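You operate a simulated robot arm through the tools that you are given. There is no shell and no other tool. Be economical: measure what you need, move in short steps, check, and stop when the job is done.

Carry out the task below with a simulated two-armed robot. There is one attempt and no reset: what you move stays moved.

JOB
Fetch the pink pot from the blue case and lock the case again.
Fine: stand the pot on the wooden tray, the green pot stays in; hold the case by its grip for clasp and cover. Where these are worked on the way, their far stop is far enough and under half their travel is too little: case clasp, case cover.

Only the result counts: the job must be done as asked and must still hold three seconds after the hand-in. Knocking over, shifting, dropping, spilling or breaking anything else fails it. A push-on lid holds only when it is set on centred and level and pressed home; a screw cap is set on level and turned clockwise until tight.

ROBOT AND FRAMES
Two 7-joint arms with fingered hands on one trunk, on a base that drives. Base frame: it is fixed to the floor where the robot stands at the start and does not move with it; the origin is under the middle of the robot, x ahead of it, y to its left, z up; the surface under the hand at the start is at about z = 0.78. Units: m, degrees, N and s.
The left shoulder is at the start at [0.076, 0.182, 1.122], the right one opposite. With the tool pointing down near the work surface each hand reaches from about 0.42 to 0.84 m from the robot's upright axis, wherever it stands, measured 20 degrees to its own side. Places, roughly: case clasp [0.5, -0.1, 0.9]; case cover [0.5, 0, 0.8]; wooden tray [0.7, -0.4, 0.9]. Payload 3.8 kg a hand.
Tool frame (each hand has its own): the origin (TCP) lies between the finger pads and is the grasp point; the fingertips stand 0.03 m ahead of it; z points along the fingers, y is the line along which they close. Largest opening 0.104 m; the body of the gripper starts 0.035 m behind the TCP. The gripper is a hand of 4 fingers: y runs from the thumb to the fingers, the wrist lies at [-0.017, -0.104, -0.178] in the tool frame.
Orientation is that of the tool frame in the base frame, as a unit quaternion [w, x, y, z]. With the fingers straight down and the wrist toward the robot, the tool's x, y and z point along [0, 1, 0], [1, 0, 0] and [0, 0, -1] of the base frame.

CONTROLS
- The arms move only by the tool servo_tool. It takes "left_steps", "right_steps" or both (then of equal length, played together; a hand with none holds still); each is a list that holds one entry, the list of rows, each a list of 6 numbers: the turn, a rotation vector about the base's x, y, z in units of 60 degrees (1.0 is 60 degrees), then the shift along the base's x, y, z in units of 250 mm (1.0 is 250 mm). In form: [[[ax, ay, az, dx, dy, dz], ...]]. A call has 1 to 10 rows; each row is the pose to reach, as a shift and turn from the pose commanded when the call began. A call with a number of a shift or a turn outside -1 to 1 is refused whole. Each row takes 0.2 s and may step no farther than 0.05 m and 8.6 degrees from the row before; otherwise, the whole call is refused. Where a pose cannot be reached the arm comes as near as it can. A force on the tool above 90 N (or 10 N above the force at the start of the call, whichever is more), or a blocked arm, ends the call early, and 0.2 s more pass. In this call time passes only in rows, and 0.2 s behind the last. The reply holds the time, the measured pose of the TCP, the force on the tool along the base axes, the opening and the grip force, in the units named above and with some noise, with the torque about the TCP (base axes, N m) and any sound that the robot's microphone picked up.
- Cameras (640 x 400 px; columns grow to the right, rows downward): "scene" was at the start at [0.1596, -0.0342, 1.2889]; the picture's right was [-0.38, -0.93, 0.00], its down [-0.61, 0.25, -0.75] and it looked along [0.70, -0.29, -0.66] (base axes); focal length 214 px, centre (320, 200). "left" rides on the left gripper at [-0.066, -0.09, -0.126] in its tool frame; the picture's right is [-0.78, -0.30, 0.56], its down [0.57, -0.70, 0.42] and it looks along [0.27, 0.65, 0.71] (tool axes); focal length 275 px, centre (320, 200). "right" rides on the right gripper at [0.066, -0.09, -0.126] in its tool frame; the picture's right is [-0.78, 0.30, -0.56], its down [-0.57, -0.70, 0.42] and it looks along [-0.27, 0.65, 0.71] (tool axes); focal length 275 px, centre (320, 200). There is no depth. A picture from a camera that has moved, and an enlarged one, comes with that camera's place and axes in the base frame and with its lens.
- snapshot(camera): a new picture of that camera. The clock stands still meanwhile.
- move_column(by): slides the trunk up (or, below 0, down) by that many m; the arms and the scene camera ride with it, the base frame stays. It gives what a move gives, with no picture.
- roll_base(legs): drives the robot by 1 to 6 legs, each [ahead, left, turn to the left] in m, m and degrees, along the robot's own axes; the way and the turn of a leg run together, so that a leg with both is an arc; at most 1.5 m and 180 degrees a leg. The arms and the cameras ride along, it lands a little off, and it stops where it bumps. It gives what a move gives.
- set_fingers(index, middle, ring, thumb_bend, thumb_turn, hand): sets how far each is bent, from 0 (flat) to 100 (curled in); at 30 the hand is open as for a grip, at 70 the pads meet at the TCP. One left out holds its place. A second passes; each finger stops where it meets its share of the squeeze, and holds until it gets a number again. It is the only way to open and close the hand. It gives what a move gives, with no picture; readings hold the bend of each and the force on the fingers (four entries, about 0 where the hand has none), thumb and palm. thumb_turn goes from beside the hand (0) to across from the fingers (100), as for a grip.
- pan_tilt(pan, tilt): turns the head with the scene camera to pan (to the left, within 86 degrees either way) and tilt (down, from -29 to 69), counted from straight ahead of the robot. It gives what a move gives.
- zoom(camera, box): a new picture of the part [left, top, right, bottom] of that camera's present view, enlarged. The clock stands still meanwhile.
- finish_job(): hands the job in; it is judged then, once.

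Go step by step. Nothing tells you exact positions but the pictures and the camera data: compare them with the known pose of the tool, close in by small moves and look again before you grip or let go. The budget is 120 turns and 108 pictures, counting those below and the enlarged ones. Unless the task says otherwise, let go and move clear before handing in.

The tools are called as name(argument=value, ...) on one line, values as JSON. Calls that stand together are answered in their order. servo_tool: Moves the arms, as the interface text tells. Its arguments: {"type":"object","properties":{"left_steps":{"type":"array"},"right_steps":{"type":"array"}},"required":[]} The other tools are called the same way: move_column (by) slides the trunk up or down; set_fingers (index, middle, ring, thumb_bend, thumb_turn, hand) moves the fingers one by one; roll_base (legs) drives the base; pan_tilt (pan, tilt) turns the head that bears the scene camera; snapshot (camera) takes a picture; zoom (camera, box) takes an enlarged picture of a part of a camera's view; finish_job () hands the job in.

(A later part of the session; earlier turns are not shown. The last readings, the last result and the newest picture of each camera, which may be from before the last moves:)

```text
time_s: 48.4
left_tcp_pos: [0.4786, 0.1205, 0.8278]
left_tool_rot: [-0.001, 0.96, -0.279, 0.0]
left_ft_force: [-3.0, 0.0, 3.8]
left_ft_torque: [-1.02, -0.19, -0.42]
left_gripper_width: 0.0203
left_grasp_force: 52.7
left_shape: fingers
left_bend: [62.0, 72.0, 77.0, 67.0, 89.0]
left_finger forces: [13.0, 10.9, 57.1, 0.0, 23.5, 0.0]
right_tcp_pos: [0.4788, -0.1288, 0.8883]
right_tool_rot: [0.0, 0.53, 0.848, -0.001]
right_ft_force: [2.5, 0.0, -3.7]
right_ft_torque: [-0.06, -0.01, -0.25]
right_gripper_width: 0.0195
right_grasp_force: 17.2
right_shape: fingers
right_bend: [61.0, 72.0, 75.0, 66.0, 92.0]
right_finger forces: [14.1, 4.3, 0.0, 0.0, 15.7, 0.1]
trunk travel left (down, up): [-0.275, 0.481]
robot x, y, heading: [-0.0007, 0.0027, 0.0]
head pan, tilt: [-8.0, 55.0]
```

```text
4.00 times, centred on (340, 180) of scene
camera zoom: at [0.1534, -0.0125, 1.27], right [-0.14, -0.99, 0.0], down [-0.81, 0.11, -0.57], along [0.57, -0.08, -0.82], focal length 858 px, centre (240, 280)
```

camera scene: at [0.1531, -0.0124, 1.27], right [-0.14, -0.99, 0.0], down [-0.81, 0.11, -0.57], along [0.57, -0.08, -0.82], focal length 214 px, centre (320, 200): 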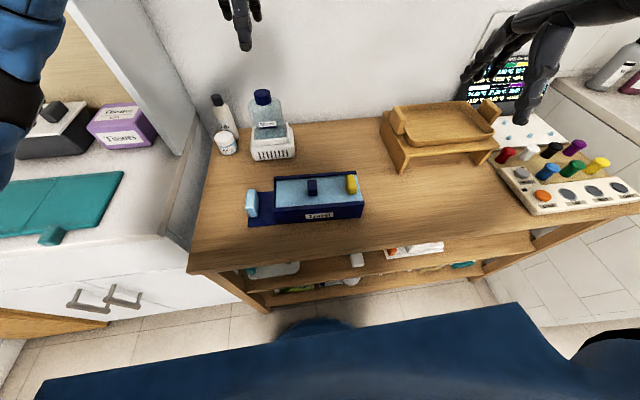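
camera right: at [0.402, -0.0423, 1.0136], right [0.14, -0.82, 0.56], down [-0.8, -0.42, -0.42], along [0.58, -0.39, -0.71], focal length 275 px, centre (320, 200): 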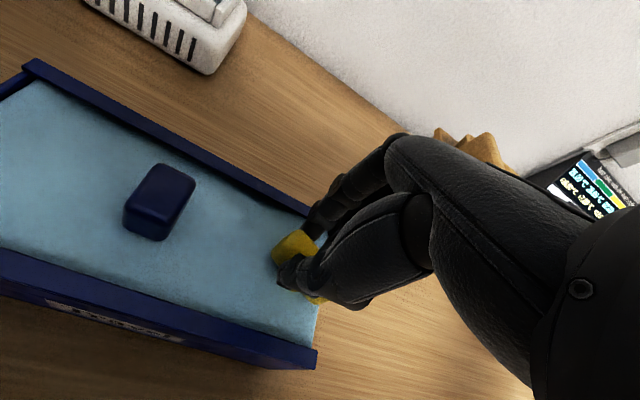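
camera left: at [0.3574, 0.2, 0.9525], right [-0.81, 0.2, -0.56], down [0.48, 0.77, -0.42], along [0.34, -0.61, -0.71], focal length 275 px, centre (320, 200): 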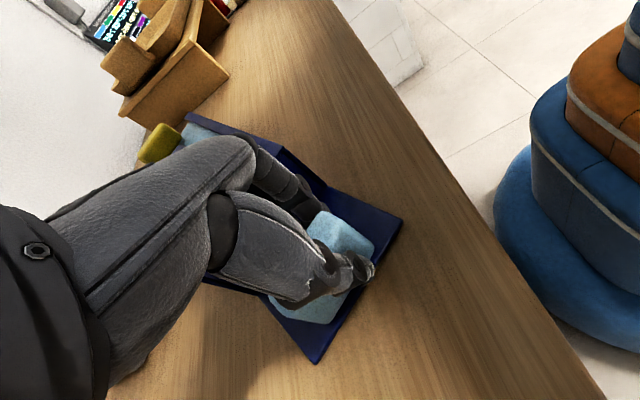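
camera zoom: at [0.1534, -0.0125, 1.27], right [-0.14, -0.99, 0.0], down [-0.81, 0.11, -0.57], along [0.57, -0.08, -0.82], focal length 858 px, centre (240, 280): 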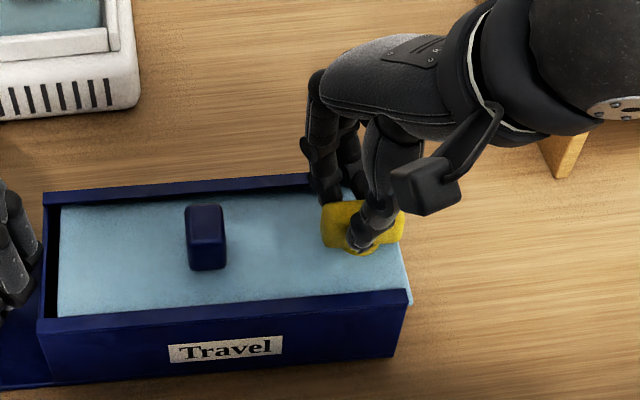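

The clasp reached its stop at about 90° and the cover already shifted slightly out. Now I release the clasp and move over the dark knob at about [0.480, -0.039].

set_fingers(hand="right", index=40, middle=40, ring=40, thumb_bend=40)

servo_tool(right_steps=[[[0, 0, 0, 0, 0, 0.12], [0, 0, 0, 0, 0, 0.2], [0, 0, -0.1, 0, 0.08, 0.2], [0, 0, -0.2, 0, 0.16, 0.2], [0, 0, -0.3, 0, 0.25, 0.2], [0, 0, -0.43, 0, 0.36, 0.2]]])

snapshot(camera="right")

zoom(camera="scene", box=[220, 110, 420, 240])

```text
time_s: 49.4
left_tcp_pos: [0.478, 0.1206, 0.8269]
left_tool_rot: [0.0, 0.96, -0.279, 0.0]
left_ft_force: [-0.3, 0.2, -0.3]
left_ft_torque: [-0.25, 0.11, 0.04]
left_gripper_width: 0.0205
left_grasp_force: 42.0
left_shape: fingers
left_bend: [62.0, 72.0, 77.0, 67.0, 89.0]
left_finger forces: [12.5, 8.7, 36.8, 0.0, 25.2, 0.0]
right_tcp_pos: [0.4769, -0.1278, 0.8896]
right_tool_rot: [-0.001, 0.53, 0.848, 0.0]
right_ft_force: [-0.1, 0.1, -0.3]
right_ft_torque: [0.0, -0.04, 0.0]
right_gripper_width: 0.079
right_grasp_force: 0.1
right_shape: fingers
right_bend: [40.0, 40.0, 40.0, 40.0, 97.0]
right_finger forces: [0.0, 0.0, 0.1, 0.0, 0.0, 0.0]
trunk travel left (down, up): [-0.275, 0.481]
robot x, y, heading: [-0.0011, 0.0007, 0.2]
head pan, tilt: [-8.0, 55.0]
```

```text
time_s: 50.8
left_tcp_pos: [0.4795, 0.1207, 0.8265]
left_tool_rot: [-0.001, 0.96, -0.279, -0.001]
left_ft_force: [0.8, 1.2, -1.4]
left_ft_torque: [-0.27, 0.14, -0.05]
left_gripper_width: 0.0205
left_grasp_force: 40.7
left_shape: fingers
left_bend: [62.0, 72.0, 77.0, 67.0, 89.0]
left_finger forces: [12.6, 8.7, 35.1, 0.1, 25.3, 0.0]
right_tcp_pos: [0.4801, -0.0386, 0.9383]
right_tool_rot: [0.0, 0.708, 0.707, 0.0]
right_ft_force: [0.2, 0.0, -0.2]
right_ft_torque: [0.03, -0.02, -0.01]
right_gripper_width: 0.0792
right_grasp_force: 0.1
right_shape: fingers
right_bend: [40.0, 40.0, 40.0, 40.0, 97.0]
right_finger forces: [0.1, 0.0, 0.0, 0.1, 0.0, 0.0]
trunk travel left (down, up): [-0.275, 0.481]
robot x, y, heading: [-0.0059, -0.0027, -0.2]
head pan, tilt: [-8.0, 55.0]
```

```text
57 pictures are left
camera right: at [0.3889, 0.0265, 1.0641], right [0.3, -0.78, 0.56], down [-0.7, -0.57, -0.42], along [0.65, -0.27, -0.71], focal length 275 px, centre (320, 200)
```

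right: 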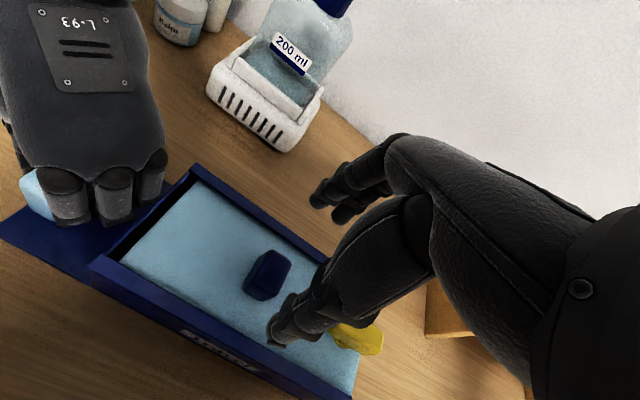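

```text
3.08 times, centred on (320, 175) of scene
camera zoom: at [0.1534, -0.0116, 1.27], right [-0.14, -0.99, 0.0], down [-0.81, 0.11, -0.57], along [0.57, -0.08, -0.82], focal length 660 px, centre (320, 277)
```

zoom: 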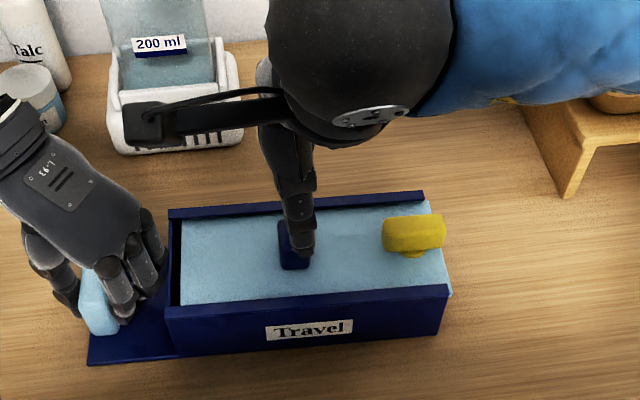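

Knob is under the hand. I lower and grip it.

servo_tool(right_steps=[[[0, 0, 0, -0.01, 0.016, -0.1], [0, 0, 0, -0.01, 0.016, -0.205]]])

set_fingers(hand="right", index=75, middle=75, ring=75, thumb_bend=75)

zoom(camera="right", box=[160, 150, 400, 390])

```text
time_s: 51.4
left_tcp_pos: [0.479, 0.1213, 0.8264]
left_tool_rot: [-0.001, 0.96, -0.279, -0.001]
left_ft_force: [0.6, -0.1, -1.8]
left_ft_torque: [-0.23, 0.14, 0.0]
left_gripper_width: 0.0202
left_grasp_force: 40.6
left_shape: fingers
left_bend: [62.0, 72.0, 77.0, 67.0, 89.0]
left_finger forces: [12.8, 8.9, 33.9, 0.1, 25.0, 0.0]
right_tcp_pos: [0.477, -0.0368, 0.8872]
right_tool_rot: [-0.001, 0.707, 0.707, 0.0]
right_ft_force: [-0.3, -0.1, 1.3]
right_ft_torque: [-0.02, 0.0, 0.02]
right_gripper_width: 0.079
right_grasp_force: 0.1
right_shape: fingers
right_bend: [40.0, 40.0, 40.0, 40.0, 97.0]
right_finger forces: [0.0, 0.0, 0.0, 0.0, 0.1, 0.1]
trunk travel left (down, up): [-0.275, 0.481]
robot x, y, heading: [0.0008, -0.0017, 0.0]
head pan, tilt: [-8.0, 55.0]
```

```text
time_s: 52.4
left_tcp_pos: [0.4785, 0.1212, 0.8273]
left_tool_rot: [-0.002, 0.96, -0.279, 0.0]
left_ft_force: [-3.8, 1.0, 3.2]
left_ft_torque: [-0.5, -0.2, -0.78]
left_gripper_width: 0.0204
left_grasp_force: 47.3
left_shape: fingers
left_bend: [62.0, 72.0, 78.0, 67.0, 89.0]
left_finger forces: [11.0, 10.0, 48.9, 0.0, 25.0, 0.0]
right_tcp_pos: [0.4759, -0.0355, 0.8867]
right_tool_rot: [0.0, 0.707, 0.708, 0.0]
right_ft_force: [5.5, -0.4, -1.2]
right_ft_torque: [-0.02, -0.11, 0.1]
right_gripper_width: 0.0301
right_grasp_force: 17.5
right_shape: fingers
right_bend: [59.0, 61.0, 75.0, 62.0, 97.0]
right_finger forces: [9.9, 9.9, 0.0, 0.1, 15.1, 0.1]
trunk travel left (down, up): [-0.275, 0.481]
robot x, y, heading: [-0.0006, 0.0009, 0.1]
head pan, tilt: [-8.0, 55.0]
```

```text
1.67 times, centred on (280, 270) of right
camera zoom: at [0.3856, 0.0292, 1.0125], right [0.3, -0.78, 0.56], down [-0.7, -0.57, -0.42], along [0.65, -0.26, -0.71], focal length 459 px, centre (387, 83)
```

zoom: 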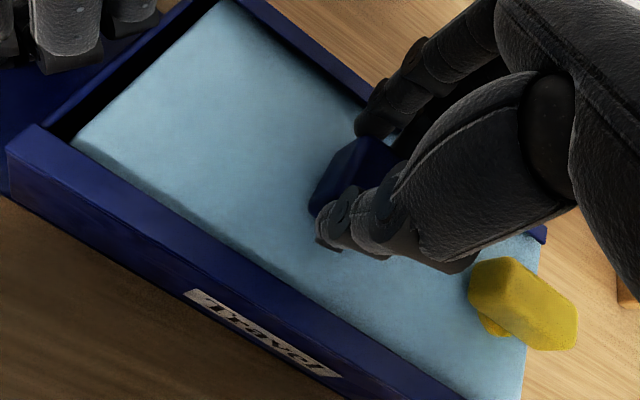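

Knob held. I pull the cover toward −y (following the case's slight angle) and watch forces.

servo_tool(right_steps=[[[0, 0, 0, -0.004, -0.08, 0], [0, 0, 0, -0.008, -0.16, 0], [0, 0, 0, -0.012, -0.24, 0], [0, 0, 0, -0.016, -0.32, 0], [0, 0, 0, -0.02, -0.4, 0]]])

snapshot(camera="scene")

```text
time_s: 53.6
left_tcp_pos: [0.4795, 0.1218, 0.8273]
left_tool_rot: [-0.001, 0.96, -0.279, -0.001]
left_ft_force: [0.3, -1.3, 1.6]
left_ft_torque: [-0.92, 0.06, -0.05]
left_gripper_width: 0.0205
left_grasp_force: 46.9
left_shape: fingers
left_bend: [62.0, 72.0, 78.0, 67.0, 89.0]
left_finger forces: [12.5, 10.4, 48.1, 0.0, 22.9, 0.0]
right_tcp_pos: [0.4704, -0.1355, 0.8866]
right_tool_rot: [0.0, 0.707, 0.707, -0.001]
right_ft_force: [-0.3, 1.0, -3.5]
right_ft_torque: [0.02, 0.01, 0.14]
right_gripper_width: 0.0303
right_grasp_force: 15.4
right_shape: fingers
right_bend: [59.0, 61.0, 75.0, 62.0, 96.0]
right_finger forces: [7.7, 8.1, 0.0, 0.0, 16.3, 0.0]
trunk travel left (down, up): [-0.275, 0.481]
robot x, y, heading: [0.0007, 0.001, -0.2]
head pan, tilt: [-8.0, 55.0]
```

```text
54 pictures are left
camera scene: at [0.1533, -0.0127, 1.27], right [-0.14, -0.99, 0.0], down [-0.81, 0.11, -0.57], along [0.57, -0.08, -0.82], focal length 214 px, centre (320, 200)
```

scene: 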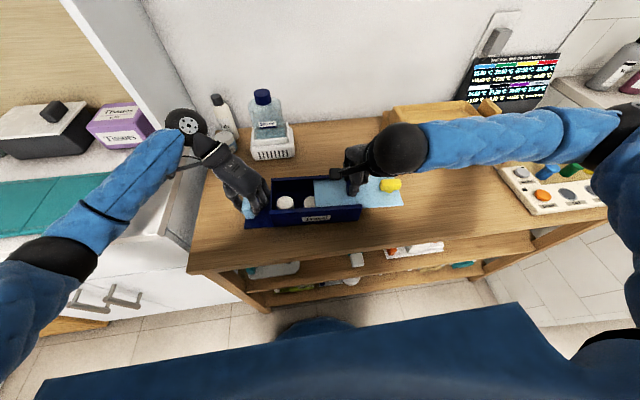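

The cover slides smoothly and white-lidded pots are showing. I pull on until the stop.

servo_tool(right_steps=[[[0, 0, 0, -0.003, -0.06, 0], [0, 0, 0, -0.006, -0.12, 0], [0, 0, 0, -0.009, -0.18, 0], [0, 0, 0, -0.012, -0.24, 0]]])

zoom(camera="scene", box=[230, 140, 430, 260])

```text
time_s: 54.6
left_tcp_pos: [0.4785, 0.1231, 0.8267]
left_tool_rot: [-0.002, 0.96, -0.279, -0.001]
left_ft_force: [0.1, 1.3, 0.5]
left_ft_torque: [-0.78, -0.12, -0.23]
left_gripper_width: 0.0208
left_grasp_force: 43.5
left_shape: fingers
left_bend: [61.0, 72.0, 78.0, 67.0, 89.0]
left_finger forces: [13.8, 10.1, 38.2, 0.0, 24.8, 0.0]
right_tcp_pos: [0.4666, -0.1956, 0.8878]
right_tool_rot: [0.0, 0.708, 0.706, -0.001]
right_ft_force: [0.4, 0.4, 0.3]
right_ft_torque: [0.0, -0.01, 0.02]
right_gripper_width: 0.0
right_grasp_force: 0.1
right_shape: fingers
right_bend: [68.0, 71.0, 75.0, 74.0, 97.0]
right_finger forces: [0.0, 0.0, 0.0, 0.0, 0.0, 0.1]
trunk travel left (down, up): [-0.275, 0.481]
robot x, y, heading: [-0.0, 0.0002, -0.2]
head pan, tilt: [-8.0, 55.0]
```

```text
3.20 times, centred on (330, 200) of scene
camera zoom: at [0.1528, -0.0122, 1.2701], right [-0.14, -0.99, 0.0], down [-0.81, 0.11, -0.57], along [0.57, -0.08, -0.82], focal length 686 px, centre (288, 200)
```

zoom: 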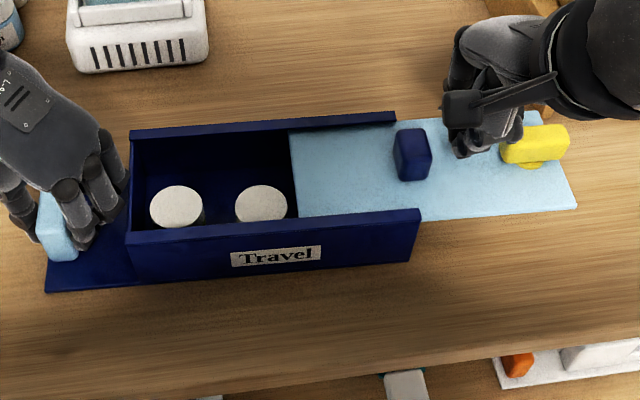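

The cover is at its stop (hand slipped off harmlessly) and two pots with pale lids are visible. I raise the right hand and look into the box to tell pink from green.

servo_tool(right_steps=[[[0, 0, 0, 0, 0, 0.16], [0, 0, 0, 0, 0.0, 0.32], [0, 0, 0, 0, 0.1, 0.44], [0, 0, 0, 0, 0.26, 0.52], [0, 0, 0, -0.02, 0.42, 0.52]]])

set_fingers(hand="right", index=30, middle=30, ring=30, thumb_bend=30)

snapshot(camera="right")

zoom(camera="scene", box=[250, 160, 350, 230])

```text
time_s: 55.8
left_tcp_pos: [0.4777, 0.121, 0.8269]
left_tool_rot: [0.0, 0.96, -0.278, -0.001]
left_ft_force: [-0.1, 1.9, 0.6]
left_ft_torque: [-0.43, 0.1, -0.04]
left_gripper_width: 0.0205
left_grasp_force: 39.9
left_shape: fingers
left_bend: [61.0, 72.0, 78.0, 67.0, 89.0]
left_finger forces: [13.0, 9.4, 31.5, 0.0, 26.1, 0.0]
right_tcp_pos: [0.4625, -0.0906, 1.0166]
right_tool_rot: [-0.001, 0.707, 0.708, -0.001]
right_ft_force: [0.6, -0.2, 1.3]
right_ft_torque: [-0.02, -0.03, 0.02]
right_gripper_width: 0.0
right_grasp_force: 0.0
right_shape: fingers
right_bend: [68.0, 71.0, 75.0, 74.0, 97.0]
right_finger forces: [0.1, 0.0, 0.1, 0.1, 0.0, 0.0]
trunk travel left (down, up): [-0.275, 0.481]
robot x, y, heading: [-0.0005, 0.0003, 0.0]
head pan, tilt: [-8.0, 55.0]
```

```text
time_s: 56.8
left_tcp_pos: [0.4783, 0.1214, 0.8262]
left_tool_rot: [0.0, 0.96, -0.28, -0.001]
left_ft_force: [-0.4, -1.3, -1.0]
left_ft_torque: [-0.33, 0.06, -0.07]
left_gripper_width: 0.0205
left_grasp_force: 39.6
left_shape: fingers
left_bend: [61.0, 72.0, 78.0, 67.0, 89.0]
left_finger forces: [13.2, 9.5, 29.4, 0.1, 26.0, 0.1]
right_tcp_pos: [0.4626, -0.0917, 1.0177]
right_tool_rot: [-0.001, 0.707, 0.708, 0.0]
right_ft_force: [0.5, -0.2, -0.2]
right_ft_torque: [0.0, 0.01, -0.03]
right_gripper_width: 0.1044
right_grasp_force: 0.0
right_shape: fingers
right_bend: [30.0, 30.0, 30.0, 30.0, 97.0]
right_finger forces: [0.0, 0.0, 0.0, 0.0, 0.0, 0.0]
trunk travel left (down, up): [-0.275, 0.481]
robot x, y, heading: [-0.0041, -0.0019, -0.3]
head pan, tilt: [-8.0, 55.0]
```

```text
52 pictures are left
camera right: at [0.3717, -0.0262, 1.1422], right [0.3, -0.78, 0.56], down [-0.7, -0.57, -0.42], along [0.65, -0.26, -0.71], focal length 275 px, centre (320, 200)
```

right: 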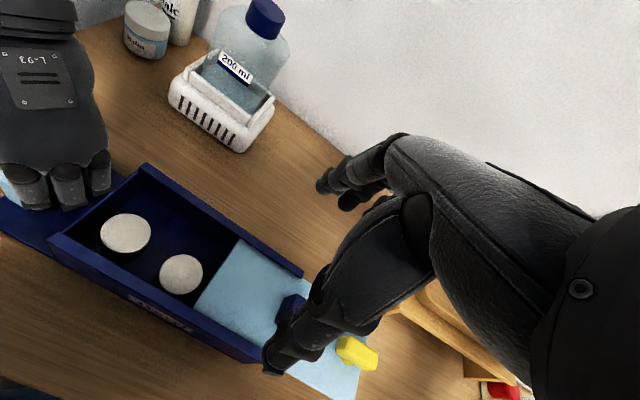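

```text
5.71 times, centred on (300, 195) of scene
camera zoom: at [0.1532, -0.0123, 1.27], right [-0.14, -0.99, 0.0], down [-0.81, 0.11, -0.57], along [0.57, -0.08, -0.82], focal length 1226 px, centre (434, 229)
```

zoom: 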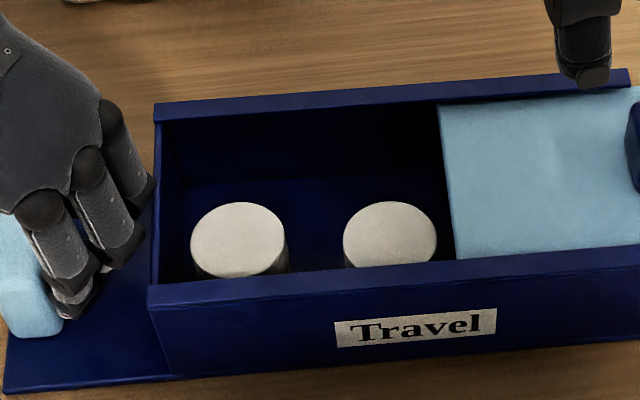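

zoom(camera="right", box=[60, 180, 240, 330])

```text
2.67 times, centred on (150, 255) of right
camera zoom: at [0.3717, -0.0262, 1.1422], right [0.3, -0.78, 0.56], down [-0.7, -0.57, -0.42], along [0.65, -0.26, -0.71], focal length 734 px, centre (773, 53)
```

zoom: 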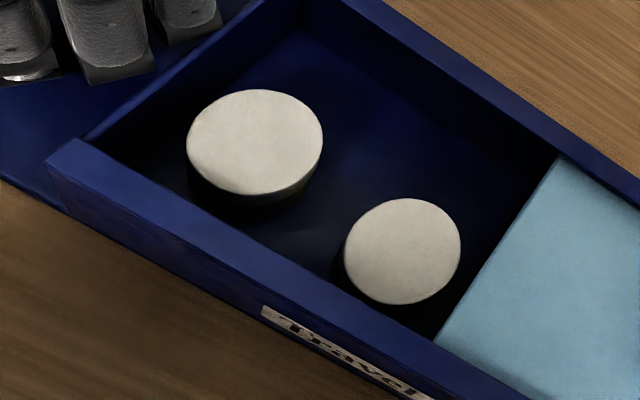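

zoom(camera="right", box=[100, 220, 150, 260])

zoom(camera="right", box=[150, 245, 210, 300])

```text
10.00 times, centred on (125, 240) of right
camera zoom: at [0.3717, -0.0262, 1.1422], right [0.3, -0.78, 0.56], down [-0.7, -0.57, -0.42], along [0.65, -0.26, -0.71], focal length 2753 px, centre (2270, -200)
```

zoom: 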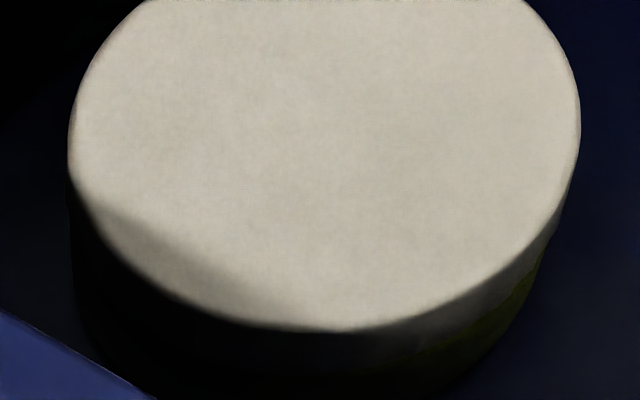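

```text
7.27 times, centred on (180, 272) of right
camera zoom: at [0.3717, -0.0262, 1.1422], right [0.3, -0.78, 0.56], down [-0.7, -0.57, -0.42], along [0.65, -0.26, -0.71], focal length 2002 px, centre (1338, -327)
```

zoom: 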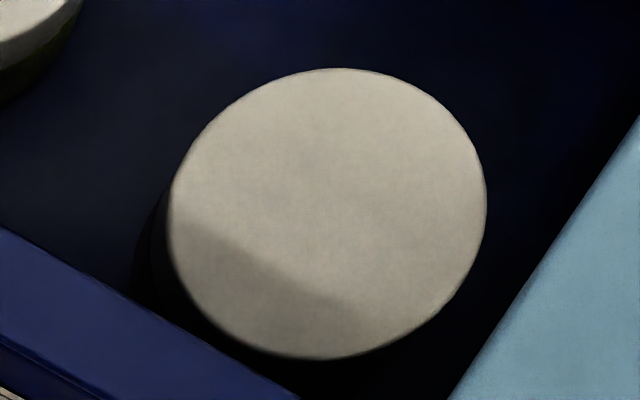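

The left pot shows a green sliver below its lid, so the right pot (lid centre about [0.459, -0.034, 0.83]) should be the pink one. It sits near the front wall, so I plan a diagonal thumb-and-middle-finger pinch at yaw −45° with the other fingers flat.

set_fingers(hand="right", index=0, middle=48, ring=0, thumb_bend=48)

servo_tool(right_steps=[[[0, 0, -0.12, 0, 0.04, 0], [0, 0, -0.25, 0, 0.08, -0.05], [0, 0, -0.38, -0.01, 0.12, -0.12], [0, 0, -0.5, -0.01, 0.16, -0.2], [0, 0, -0.63, -0.016, 0.2, -0.28], [0, 0, -0.75, -0.016, 0.232, -0.36], [0, 0, -0.75, -0.016, 0.232, -0.42]]])

snapshot(camera="right")

zoom(camera="scene", box=[230, 120, 390, 230])

```text
time_s: 57.8
left_tcp_pos: [0.4781, 0.1211, 0.8266]
left_tool_rot: [-0.001, 0.96, -0.279, -0.001]
left_ft_force: [-0.1, 0.2, -0.9]
left_ft_torque: [-0.35, 0.08, -0.06]
left_gripper_width: 0.0209
left_grasp_force: 39.1
left_shape: fingers
left_bend: [61.0, 72.0, 78.0, 67.0, 89.0]
left_finger forces: [13.1, 9.5, 29.5, 0.0, 25.8, 0.1]
right_tcp_pos: [0.4625, -0.0911, 1.0176]
right_tool_rot: [-0.001, 0.706, 0.708, 0.0]
right_ft_force: [0.8, -0.5, 0.1]
right_ft_torque: [0.0, -0.03, 0.04]
right_gripper_width: 0.1225
right_grasp_force: 0.1
right_shape: fingers
right_bend: [0.0, 48.0, 0.0, 48.0, 97.0]
right_finger forces: [0.0, 0.0, 0.1, 0.0, 0.1, 0.1]
trunk travel left (down, up): [-0.275, 0.481]
robot x, y, heading: [0.0005, -0.0008, -0.0]
head pan, tilt: [-8.0, 55.0]
```

```text
time_s: 59.4
left_tcp_pos: [0.4786, 0.1205, 0.8268]
left_tool_rot: [-0.001, 0.96, -0.279, 0.0]
left_ft_force: [0.5, -0.9, 0.0]
left_ft_torque: [-0.34, 0.08, -0.06]
left_gripper_width: 0.0203
left_grasp_force: 39.2
left_shape: fingers
left_bend: [61.0, 72.0, 78.0, 67.0, 89.0]
left_finger forces: [13.1, 9.4, 29.9, 0.1, 26.0, 0.0]
right_tcp_pos: [0.4578, -0.0325, 0.913]
right_tool_rot: [-0.001, 0.924, 0.383, 0.001]
right_ft_force: [0.3, 0.2, -0.1]
right_ft_torque: [-0.03, 0.0, 0.02]
right_gripper_width: 0.1223
right_grasp_force: 0.1
right_shape: fingers
right_bend: [0.0, 48.0, 0.0, 48.0, 97.0]
right_finger forces: [0.1, 0.0, 0.0, 0.0, 0.1, 0.0]
trunk travel left (down, up): [-0.275, 0.481]
robot x, y, heading: [0.0006, 0.003, 0.0]
head pan, tilt: [-8.0, 55.0]
```

```text
47 pictures are left
camera right: at [0.4408, 0.0777, 1.0374], right [-0.34, -0.76, 0.56], down [-0.9, 0.09, -0.42], along [0.27, -0.64, -0.71], focal length 275 px, centre (320, 200)
```

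right: 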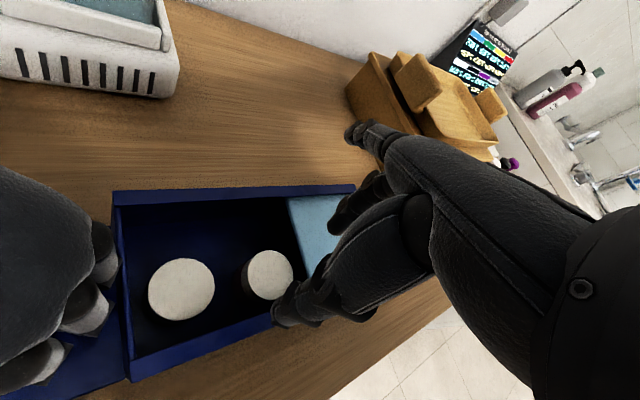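

```text
3.64 times, centred on (310, 175) of scene
camera zoom: at [0.1533, -0.0122, 1.27], right [-0.14, -0.99, 0.0], down [-0.81, 0.11, -0.57], along [0.57, -0.08, -0.82], focal length 780 px, centre (356, 291)
```

zoom: 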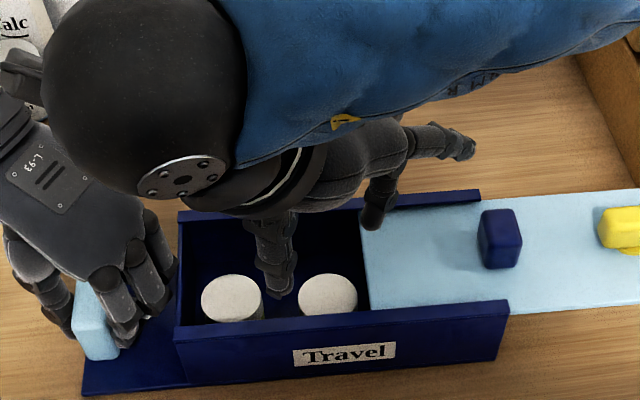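

The pinch points straddle the pink pot diagonally. I shift a few mm, narrow the opening a little and lower to just above the lid, then look.

set_fingers(hand="right", middle=50, thumb_bend=50)

servo_tool(right_steps=[[[0, 0, 0, 0.024, 0.014, -0.08], [0, 0, 0, 0.024, 0.014, -0.16]]])

zoom(camera="right", box=[200, 180, 400, 360])

zoom(camera="scene", box=[260, 160, 360, 230])

```text
time_s: 60.4
left_tcp_pos: [0.4781, 0.1213, 0.8269]
left_tool_rot: [-0.001, 0.96, -0.279, -0.001]
left_ft_force: [-0.3, 1.0, 0.1]
left_ft_torque: [-0.35, 0.06, -0.02]
left_gripper_width: 0.0205
left_grasp_force: 39.5
left_shape: fingers
left_bend: [61.0, 72.0, 78.0, 67.0, 89.0]
left_finger forces: [13.0, 9.3, 29.8, 0.1, 26.1, 0.0]
right_tcp_pos: [0.4586, -0.0327, 0.9119]
right_tool_rot: [0.0, 0.923, 0.384, -0.001]
right_ft_force: [0.2, 0.3, -0.3]
right_ft_torque: [0.01, 0.02, 0.02]
right_gripper_width: 0.1199
right_grasp_force: 0.0
right_shape: fingers
right_bend: [0.0, 50.0, 0.0, 50.0, 97.0]
right_finger forces: [0.1, 0.1, 0.0, 0.0, 0.1, 0.0]
trunk travel left (down, up): [-0.275, 0.481]
robot x, y, heading: [0.0003, -0.0008, -0.0]
head pan, tilt: [-8.0, 55.0]
```

```text
time_s: 61.0
left_tcp_pos: [0.4782, 0.1206, 0.8266]
left_tool_rot: [-0.001, 0.96, -0.28, -0.001]
left_ft_force: [-0.1, 0.6, -2.2]
left_ft_torque: [-0.38, 0.12, 0.0]
left_gripper_width: 0.0205
left_grasp_force: 39.0
left_shape: fingers
left_bend: [61.0, 72.0, 78.0, 67.0, 89.0]
left_finger forces: [13.2, 9.5, 29.7, 0.1, 25.7, 0.0]
right_tcp_pos: [0.4652, -0.0283, 0.8732]
right_tool_rot: [0.0, 0.923, 0.384, 0.001]
right_ft_force: [0.0, -0.9, 5.8]
right_ft_torque: [-0.27, -0.06, -0.04]
right_gripper_width: 0.1198
right_grasp_force: 2.4
right_shape: fingers
right_bend: [0.0, 50.0, 0.0, 50.0, 97.0]
right_finger forces: [0.0, 5.8, 0.1, 0.1, 0.0, 0.0]
trunk travel left (down, up): [-0.275, 0.481]
robot x, y, heading: [0.0026, 0.0013, -0.0]
head pan, tilt: [-8.0, 55.0]
```

```text
2.22 times, centred on (300, 270) of right
camera zoom: at [0.448, 0.0816, 0.9983], right [-0.34, -0.76, 0.56], down [-0.9, 0.09, -0.43], along [0.27, -0.64, -0.71], focal length 612 px, centre (364, 44)
```

zoom: 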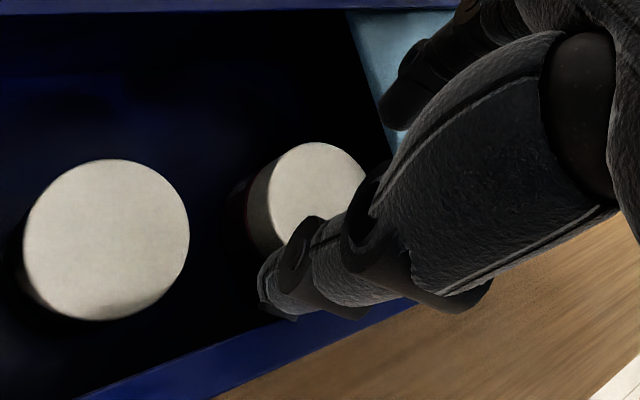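

```text
5.71 times, centred on (310, 195) of scene
camera zoom: at [0.1528, -0.0122, 1.2701], right [-0.14, -0.99, 0.0], down [-0.81, 0.11, -0.57], along [0.57, -0.08, -0.82], focal length 1226 px, centre (377, 229)
```

zoom: 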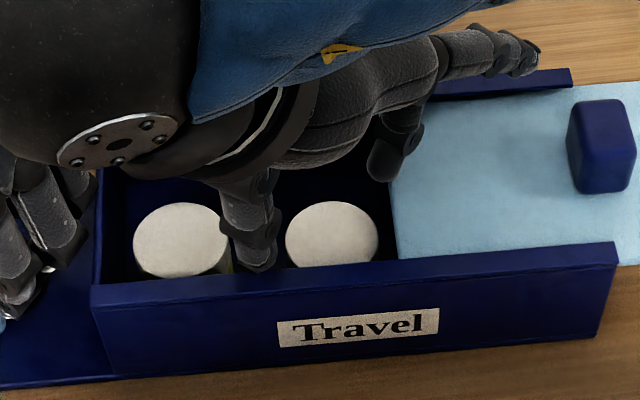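

Confirmed: the left pot body is green, the right one reddish. The middle finger touched the cover edge, so I rise slightly, bend it a bit more, adjust by 6° yaw and a few mm, then lower.

servo_tool(right_steps=[[[0, 0, 0, 0, 0, 0.06]]])

set_fingers(hand="right", middle=55, thumb_bend=51)

servo_tool(right_steps=[[[0, 0, 0.1, 0.012, -0.01, 0], [0, 0, 0.1, 0.012, -0.01, -0.06], [0, 0, 0.1, 0.012, -0.01, -0.1]]])

zoom(camera="scene", box=[260, 160, 360, 230])

zoom(camera="right", box=[200, 180, 400, 360])

```text
time_s: 61.4
left_tcp_pos: [0.4771, 0.1198, 0.827]
left_tool_rot: [-0.001, 0.96, -0.279, 0.0]
left_ft_force: [-0.7, 0.4, -0.1]
left_ft_torque: [-0.3, 0.12, -0.04]
left_gripper_width: 0.0206
left_grasp_force: 38.6
left_shape: fingers
left_bend: [61.0, 72.0, 78.0, 67.0, 89.0]
left_finger forces: [13.0, 9.3, 28.9, 0.0, 26.2, 0.0]
right_tcp_pos: [0.4652, -0.0272, 0.8862]
right_tool_rot: [-0.001, 0.924, 0.384, 0.0]
right_ft_force: [-0.7, -0.7, -0.4]
right_ft_torque: [0.03, -0.03, 0.02]
right_gripper_width: 0.12
right_grasp_force: 0.1
right_shape: fingers
right_bend: [0.0, 50.0, 0.0, 50.0, 97.0]
right_finger forces: [0.0, 0.0, 0.0, 0.0, 0.1, 0.0]
trunk travel left (down, up): [-0.275, 0.481]
robot x, y, heading: [-0.0022, -0.003, -0.2]
head pan, tilt: [-8.0, 55.0]
```

```text
time_s: 62.4
left_tcp_pos: [0.4785, 0.1196, 0.8277]
left_tool_rot: [-0.001, 0.96, -0.279, 0.0]
left_ft_force: [-1.0, 0.4, -0.5]
left_ft_torque: [-0.32, 0.05, -0.08]
left_gripper_width: 0.0207
left_grasp_force: 39.1
left_shape: fingers
left_bend: [61.0, 72.0, 78.0, 67.0, 89.0]
left_finger forces: [13.1, 9.5, 29.7, 0.0, 26.1, 0.1]
right_tcp_pos: [0.4667, -0.0275, 0.8868]
right_tool_rot: [-0.001, 0.924, 0.384, -0.001]
right_ft_force: [0.3, 0.4, 0.2]
right_ft_torque: [-0.01, 0.0, 0.02]
right_gripper_width: 0.1185
right_grasp_force: 0.1
right_shape: fingers
right_bend: [0.0, 55.0, 0.0, 51.0, 97.0]
right_finger forces: [0.1, 0.0, 0.0, 0.0, 0.0, 0.0]
trunk travel left (down, up): [-0.275, 0.481]
robot x, y, heading: [0.0013, 0.0008, -0.1]
head pan, tilt: [-8.0, 55.0]
```

```text
time_s: 63.2
left_tcp_pos: [0.4778, 0.1219, 0.8262]
left_tool_rot: [-0.001, 0.96, -0.279, 0.0]
left_ft_force: [-0.4, -2.6, -1.2]
left_ft_torque: [-0.28, 0.11, -0.04]
left_gripper_width: 0.0207
left_grasp_force: 38.1
left_shape: fingers
left_bend: [61.0, 72.0, 78.0, 67.0, 89.0]
left_finger forces: [13.3, 9.8, 27.3, 0.0, 25.8, 0.0]
right_tcp_pos: [0.4682, -0.0299, 0.8624]
right_tool_rot: [-0.001, 0.903, 0.43, 0.001]
right_ft_force: [0.4, 3.5, 3.9]
right_ft_torque: [-0.06, -0.06, 0.07]
right_gripper_width: 0.1187
right_grasp_force: 2.9
right_shape: fingers
right_bend: [0.0, 56.0, 0.0, 51.0, 97.0]
right_finger forces: [0.0, 4.7, 0.0, 0.0, 0.1, 0.0]
trunk travel left (down, up): [-0.275, 0.481]
robot x, y, heading: [-0.0016, 0.0003, 0.0]
head pan, tilt: [-8.0, 55.0]
```

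```text
5.71 times, centred on (310, 195) of scene
camera zoom: at [0.1531, -0.012, 1.27], right [-0.14, -0.99, 0.0], down [-0.81, 0.11, -0.57], along [0.57, -0.08, -0.82], focal length 1226 px, centre (377, 229)
```

zoom: 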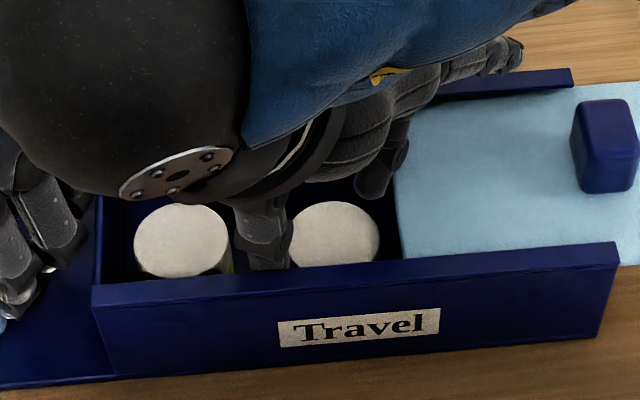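

```text
2.22 times, centred on (300, 270) of right
camera zoom: at [0.4391, 0.0777, 0.9879], right [-0.26, -0.79, 0.55], down [-0.9, 0.0, -0.43], along [0.34, -0.61, -0.72], focal length 612 px, centre (364, 44)
```

zoom: 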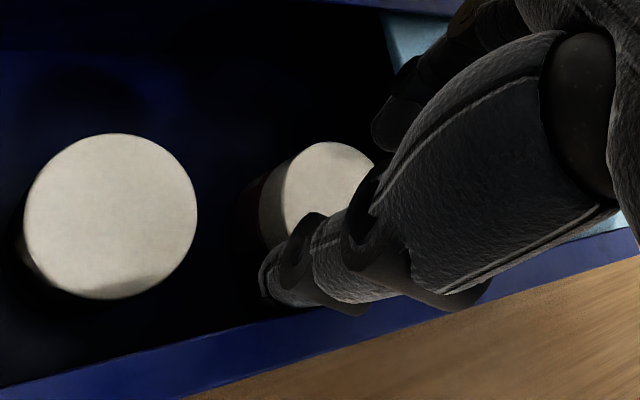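

The middle finger now brushes the cover edge from inside. I bend it slightly more and go down.

set_fingers(hand="right", middle=58)

servo_tool(right_steps=[[[0, 0, 0, 0, 0.006, -0.05], [0, 0, 0, 0, 0.006, -0.1]]])

zoom(camera="scene", box=[260, 160, 360, 230])

```text
time_s: 64.2
left_tcp_pos: [0.4782, 0.1211, 0.8267]
left_tool_rot: [0.0, 0.96, -0.28, 0.001]
left_ft_force: [0.3, -3.4, -1.1]
left_ft_torque: [-0.29, 0.08, -0.11]
left_gripper_width: 0.0205
left_grasp_force: 38.5
left_shape: fingers
left_bend: [61.0, 72.0, 78.0, 67.0, 89.0]
left_finger forces: [13.3, 9.8, 27.6, 0.0, 25.8, 0.0]
right_tcp_pos: [0.4678, -0.0297, 0.8624]
right_tool_rot: [-0.001, 0.902, 0.431, 0.0]
right_ft_force: [1.5, 3.9, 2.8]
right_ft_torque: [0.0, -0.06, 0.12]
right_gripper_width: 0.1187
right_grasp_force: 2.0
right_shape: fingers
right_bend: [0.0, 58.0, 0.0, 51.0, 97.0]
right_finger forces: [0.0, 4.3, 0.0, 0.0, 0.0, 0.0]
trunk travel left (down, up): [-0.275, 0.481]
robot x, y, heading: [-0.0019, -0.0, 0.1]
head pan, tilt: [-8.0, 55.0]
```

```text
time_s: 64.8
left_tcp_pos: [0.4784, 0.1196, 0.828]
left_tool_rot: [0.003, 0.96, -0.28, 0.001]
left_ft_force: [0.2, -15.8, -3.8]
left_ft_torque: [-0.28, 0.02, -0.14]
left_gripper_width: 0.0207
left_grasp_force: 31.5
left_shape: fingers
left_bend: [60.0, 72.0, 78.0, 67.0, 89.0]
left_finger forces: [16.2, 12.7, 11.6, 0.0, 22.5, 0.0]
right_tcp_pos: [0.4682, -0.0261, 0.8398]
right_tool_rot: [-0.002, 0.901, 0.434, 0.002]
right_ft_force: [1.6, 21.2, 13.6]
right_ft_torque: [-0.62, -0.34, 0.49]
right_gripper_width: 0.1191
right_grasp_force: 13.1
right_shape: fingers
right_bend: [0.0, 62.0, 0.0, 50.0, 97.0]
right_finger forces: [0.1, 23.8, 2.0, 0.0, 0.6, 0.0]
trunk travel left (down, up): [-0.275, 0.481]
robot x, y, heading: [0.0008, -0.0022, 0.3]
head pan, tilt: [-8.0, 55.0]
```

```text
5.71 times, centred on (310, 195) of scene
camera zoom: at [0.1523, -0.0114, 1.2702], right [-0.14, -0.99, 0.0], down [-0.81, 0.11, -0.57], along [0.57, -0.08, -0.82], focal length 1226 px, centre (377, 229)
```

zoom: 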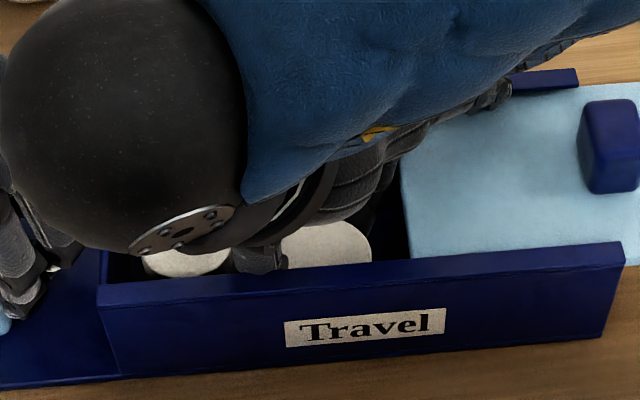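

Fingers are about 2 cm below the lid top; the cover edge is pressing on the middle finger. Closing draws it away, so I pinch now.

set_fingers(hand="right", middle=78, thumb_bend=78)

zoom(camera="right", box=[160, 160, 400, 360])

zoom(camera="scene", box=[240, 150, 380, 240])

```text
time_s: 65.8
left_tcp_pos: [0.4776, 0.1201, 0.8284]
left_tool_rot: [0.0, 0.961, -0.278, 0.001]
left_ft_force: [1.3, -23.1, -1.2]
left_ft_torque: [-0.5, -0.03, -0.14]
left_gripper_width: 0.0208
left_grasp_force: 33.3
left_shape: fingers
left_bend: [60.0, 72.0, 78.0, 67.0, 89.0]
left_finger forces: [17.1, 15.0, 12.7, 0.1, 21.4, 0.0]
right_tcp_pos: [0.4675, -0.0254, 0.8375]
right_tool_rot: [-0.003, 0.902, 0.432, 0.001]
right_ft_force: [0.3, 26.8, 11.3]
right_ft_torque: [-0.6, -0.29, 0.59]
right_gripper_width: 0.1088
right_grasp_force: 34.3
right_shape: fingers
right_bend: [0.0, 65.0, 0.0, 63.0, 91.0]
right_finger forces: [0.1, 45.7, 3.4, 0.0, 19.1, 0.0]
trunk travel left (down, up): [-0.275, 0.481]
robot x, y, heading: [-0.0012, 0.0035, 0.2]
head pan, tilt: [-8.0, 55.0]
```

```text
2.00 times, centred on (280, 260) of right
camera zoom: at [0.4383, 0.08, 0.9639], right [-0.26, -0.79, 0.55], down [-0.91, 0.0, -0.42], along [0.34, -0.61, -0.72], focal length 551 px, centre (400, 80)
```

zoom: 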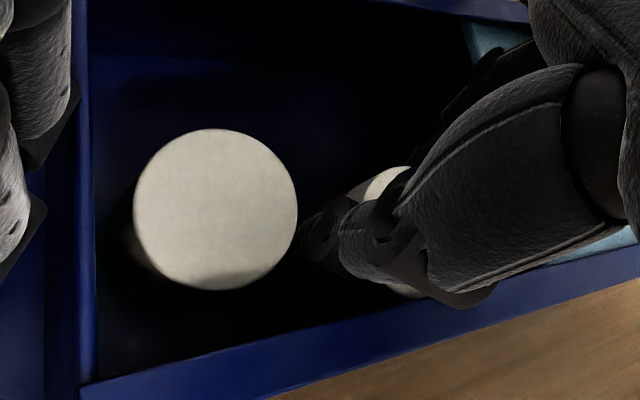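

```text
4.44 times, centred on (310, 195) of scene
camera zoom: at [0.1526, -0.0117, 1.2701], right [-0.14, -0.99, 0.0], down [-0.81, 0.11, -0.57], along [0.57, -0.08, -0.82], focal length 953 px, centre (364, 222)
```

zoom: 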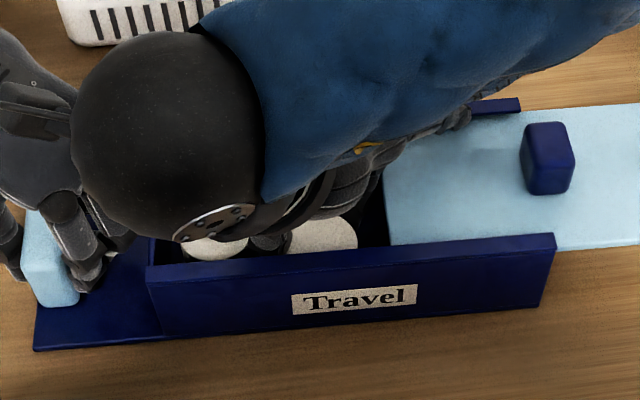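

servo_tool(right_steps=[[[0, 0, 0, 0, 0.01, 0.05], [0, 0, 0, 0, 0.015, 0.1]]])

zoom(camera="right", box=[160, 160, 400, 360])

zoom(camera="scene", box=[240, 150, 380, 240])

```text
time_s: 66.4
left_tcp_pos: [0.4792, 0.1231, 0.8265]
left_tool_rot: [-0.003, 0.961, -0.278, -0.001]
left_ft_force: [-0.8, 0.8, 2.1]
left_ft_torque: [-0.93, -0.06, -0.19]
left_gripper_width: 0.0205
left_grasp_force: 43.1
left_shape: fingers
left_bend: [60.0, 72.0, 78.0, 67.0, 89.0]
left_finger forces: [13.5, 10.4, 36.8, 0.1, 25.1, 0.1]
right_tcp_pos: [0.4679, -0.0268, 0.8613]
right_tool_rot: [0.001, 0.904, 0.428, -0.002]
right_ft_force: [0.3, 0.9, -0.2]
right_ft_torque: [-0.02, 0.04, -0.01]
right_gripper_width: 0.1031
right_grasp_force: 16.6
right_shape: fingers
right_bend: [0.0, 61.0, 0.0, 66.0, 91.0]
right_finger forces: [0.1, 16.4, 0.1, 0.0, 16.0, 0.0]
trunk travel left (down, up): [-0.275, 0.481]
robot x, y, heading: [0.0008, -0.003, -0.2]
head pan, tilt: [-8.0, 55.0]
```

```text
2.00 times, centred on (280, 260) of right
camera zoom: at [0.4404, 0.0803, 0.9857], right [-0.26, -0.79, 0.56], down [-0.91, 0.0, -0.42], along [0.33, -0.62, -0.71], focal length 551 px, centre (400, 80)
```

zoom: 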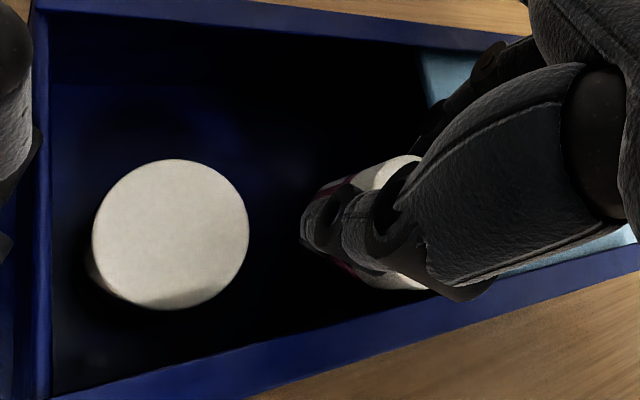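

```text
4.44 times, centred on (310, 195) of scene
camera zoom: at [0.1531, -0.0124, 1.27], right [-0.14, -0.99, 0.0], down [-0.81, 0.11, -0.57], along [0.57, -0.08, -0.82], focal length 953 px, centre (364, 222)
```

zoom: 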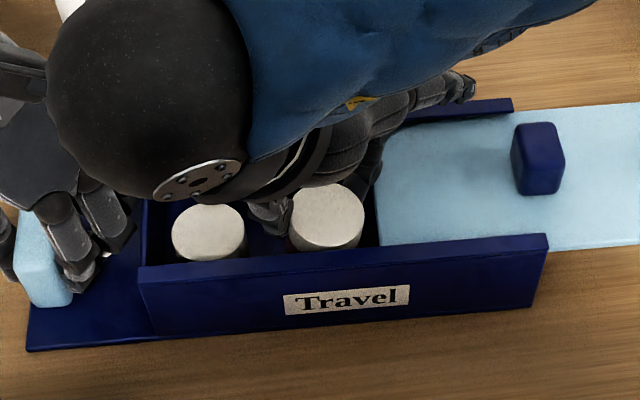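

The pink pot is in the pinch and rising (balanced 16 N, pink body visible). I lift slowly straight up.

servo_tool(right_steps=[[[0, 0, 0, 0, 0, 0.06], [0, 0, 0, 0, 0.0, 0.12], [0, 0, 0, 0, 0.0, 0.18], [0, 0, 0, 0, 0, 0.24], [0, 0, 0, 0, 0, 0.3]]])

snapshot(camera="right")

zoom(camera="scene", box=[220, 110, 420, 240])

```text
time_s: 67.6
left_tcp_pos: [0.478, 0.1218, 0.8263]
left_tool_rot: [-0.001, 0.96, -0.279, -0.001]
left_ft_force: [0.1, 1.1, 0.2]
left_ft_torque: [-0.43, 0.12, 0.02]
left_gripper_width: 0.0205
left_grasp_force: 39.1
left_shape: fingers
left_bend: [61.0, 72.0, 78.0, 67.0, 89.0]
left_finger forces: [13.0, 9.0, 30.4, 0.0, 26.6, 0.0]
right_tcp_pos: [0.468, -0.0245, 0.9376]
right_tool_rot: [-0.001, 0.902, 0.431, -0.001]
right_ft_force: [0.2, -0.9, -1.0]
right_ft_torque: [0.01, 0.0, -0.02]
right_gripper_width: 0.1033
right_grasp_force: 16.0
right_shape: fingers
right_bend: [0.0, 61.0, 0.0, 66.0, 91.0]
right_finger forces: [0.0, 16.5, 0.0, 0.0, 16.0, 0.1]
trunk travel left (down, up): [-0.275, 0.481]
robot x, y, heading: [0.002, -0.0004, -0.2]
head pan, tilt: [-8.0, 55.0]
```

```text
36 pictures are left
camera right: at [0.4386, 0.0829, 1.0627], right [-0.26, -0.79, 0.56], down [-0.91, -0.01, -0.42], along [0.34, -0.61, -0.71], focal length 275 px, centre (320, 200)
```

right: 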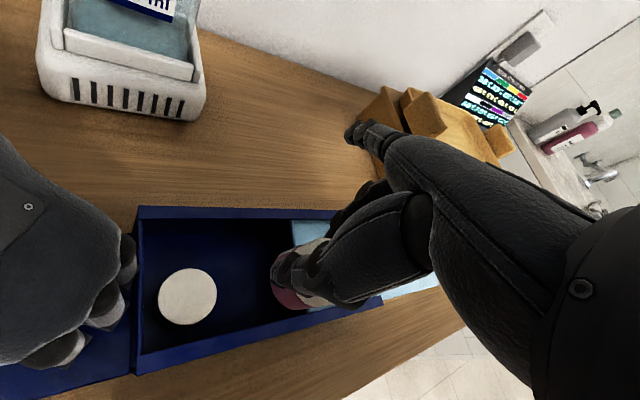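

```text
3.08 times, centred on (320, 175) of scene
camera zoom: at [0.1532, -0.0121, 1.27], right [-0.14, -0.99, 0.0], down [-0.81, 0.11, -0.57], along [0.57, -0.08, -0.82], focal length 660 px, centre (320, 277)
```

zoom: 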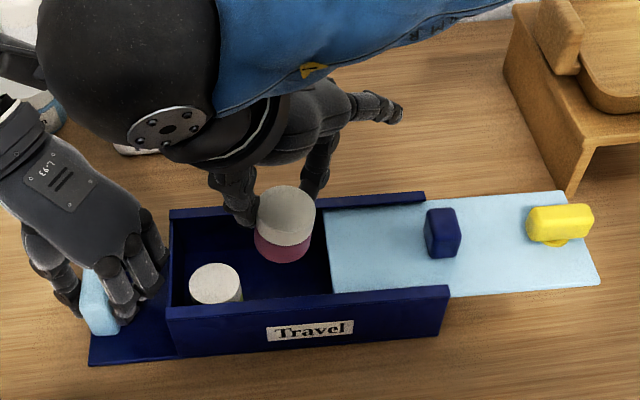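

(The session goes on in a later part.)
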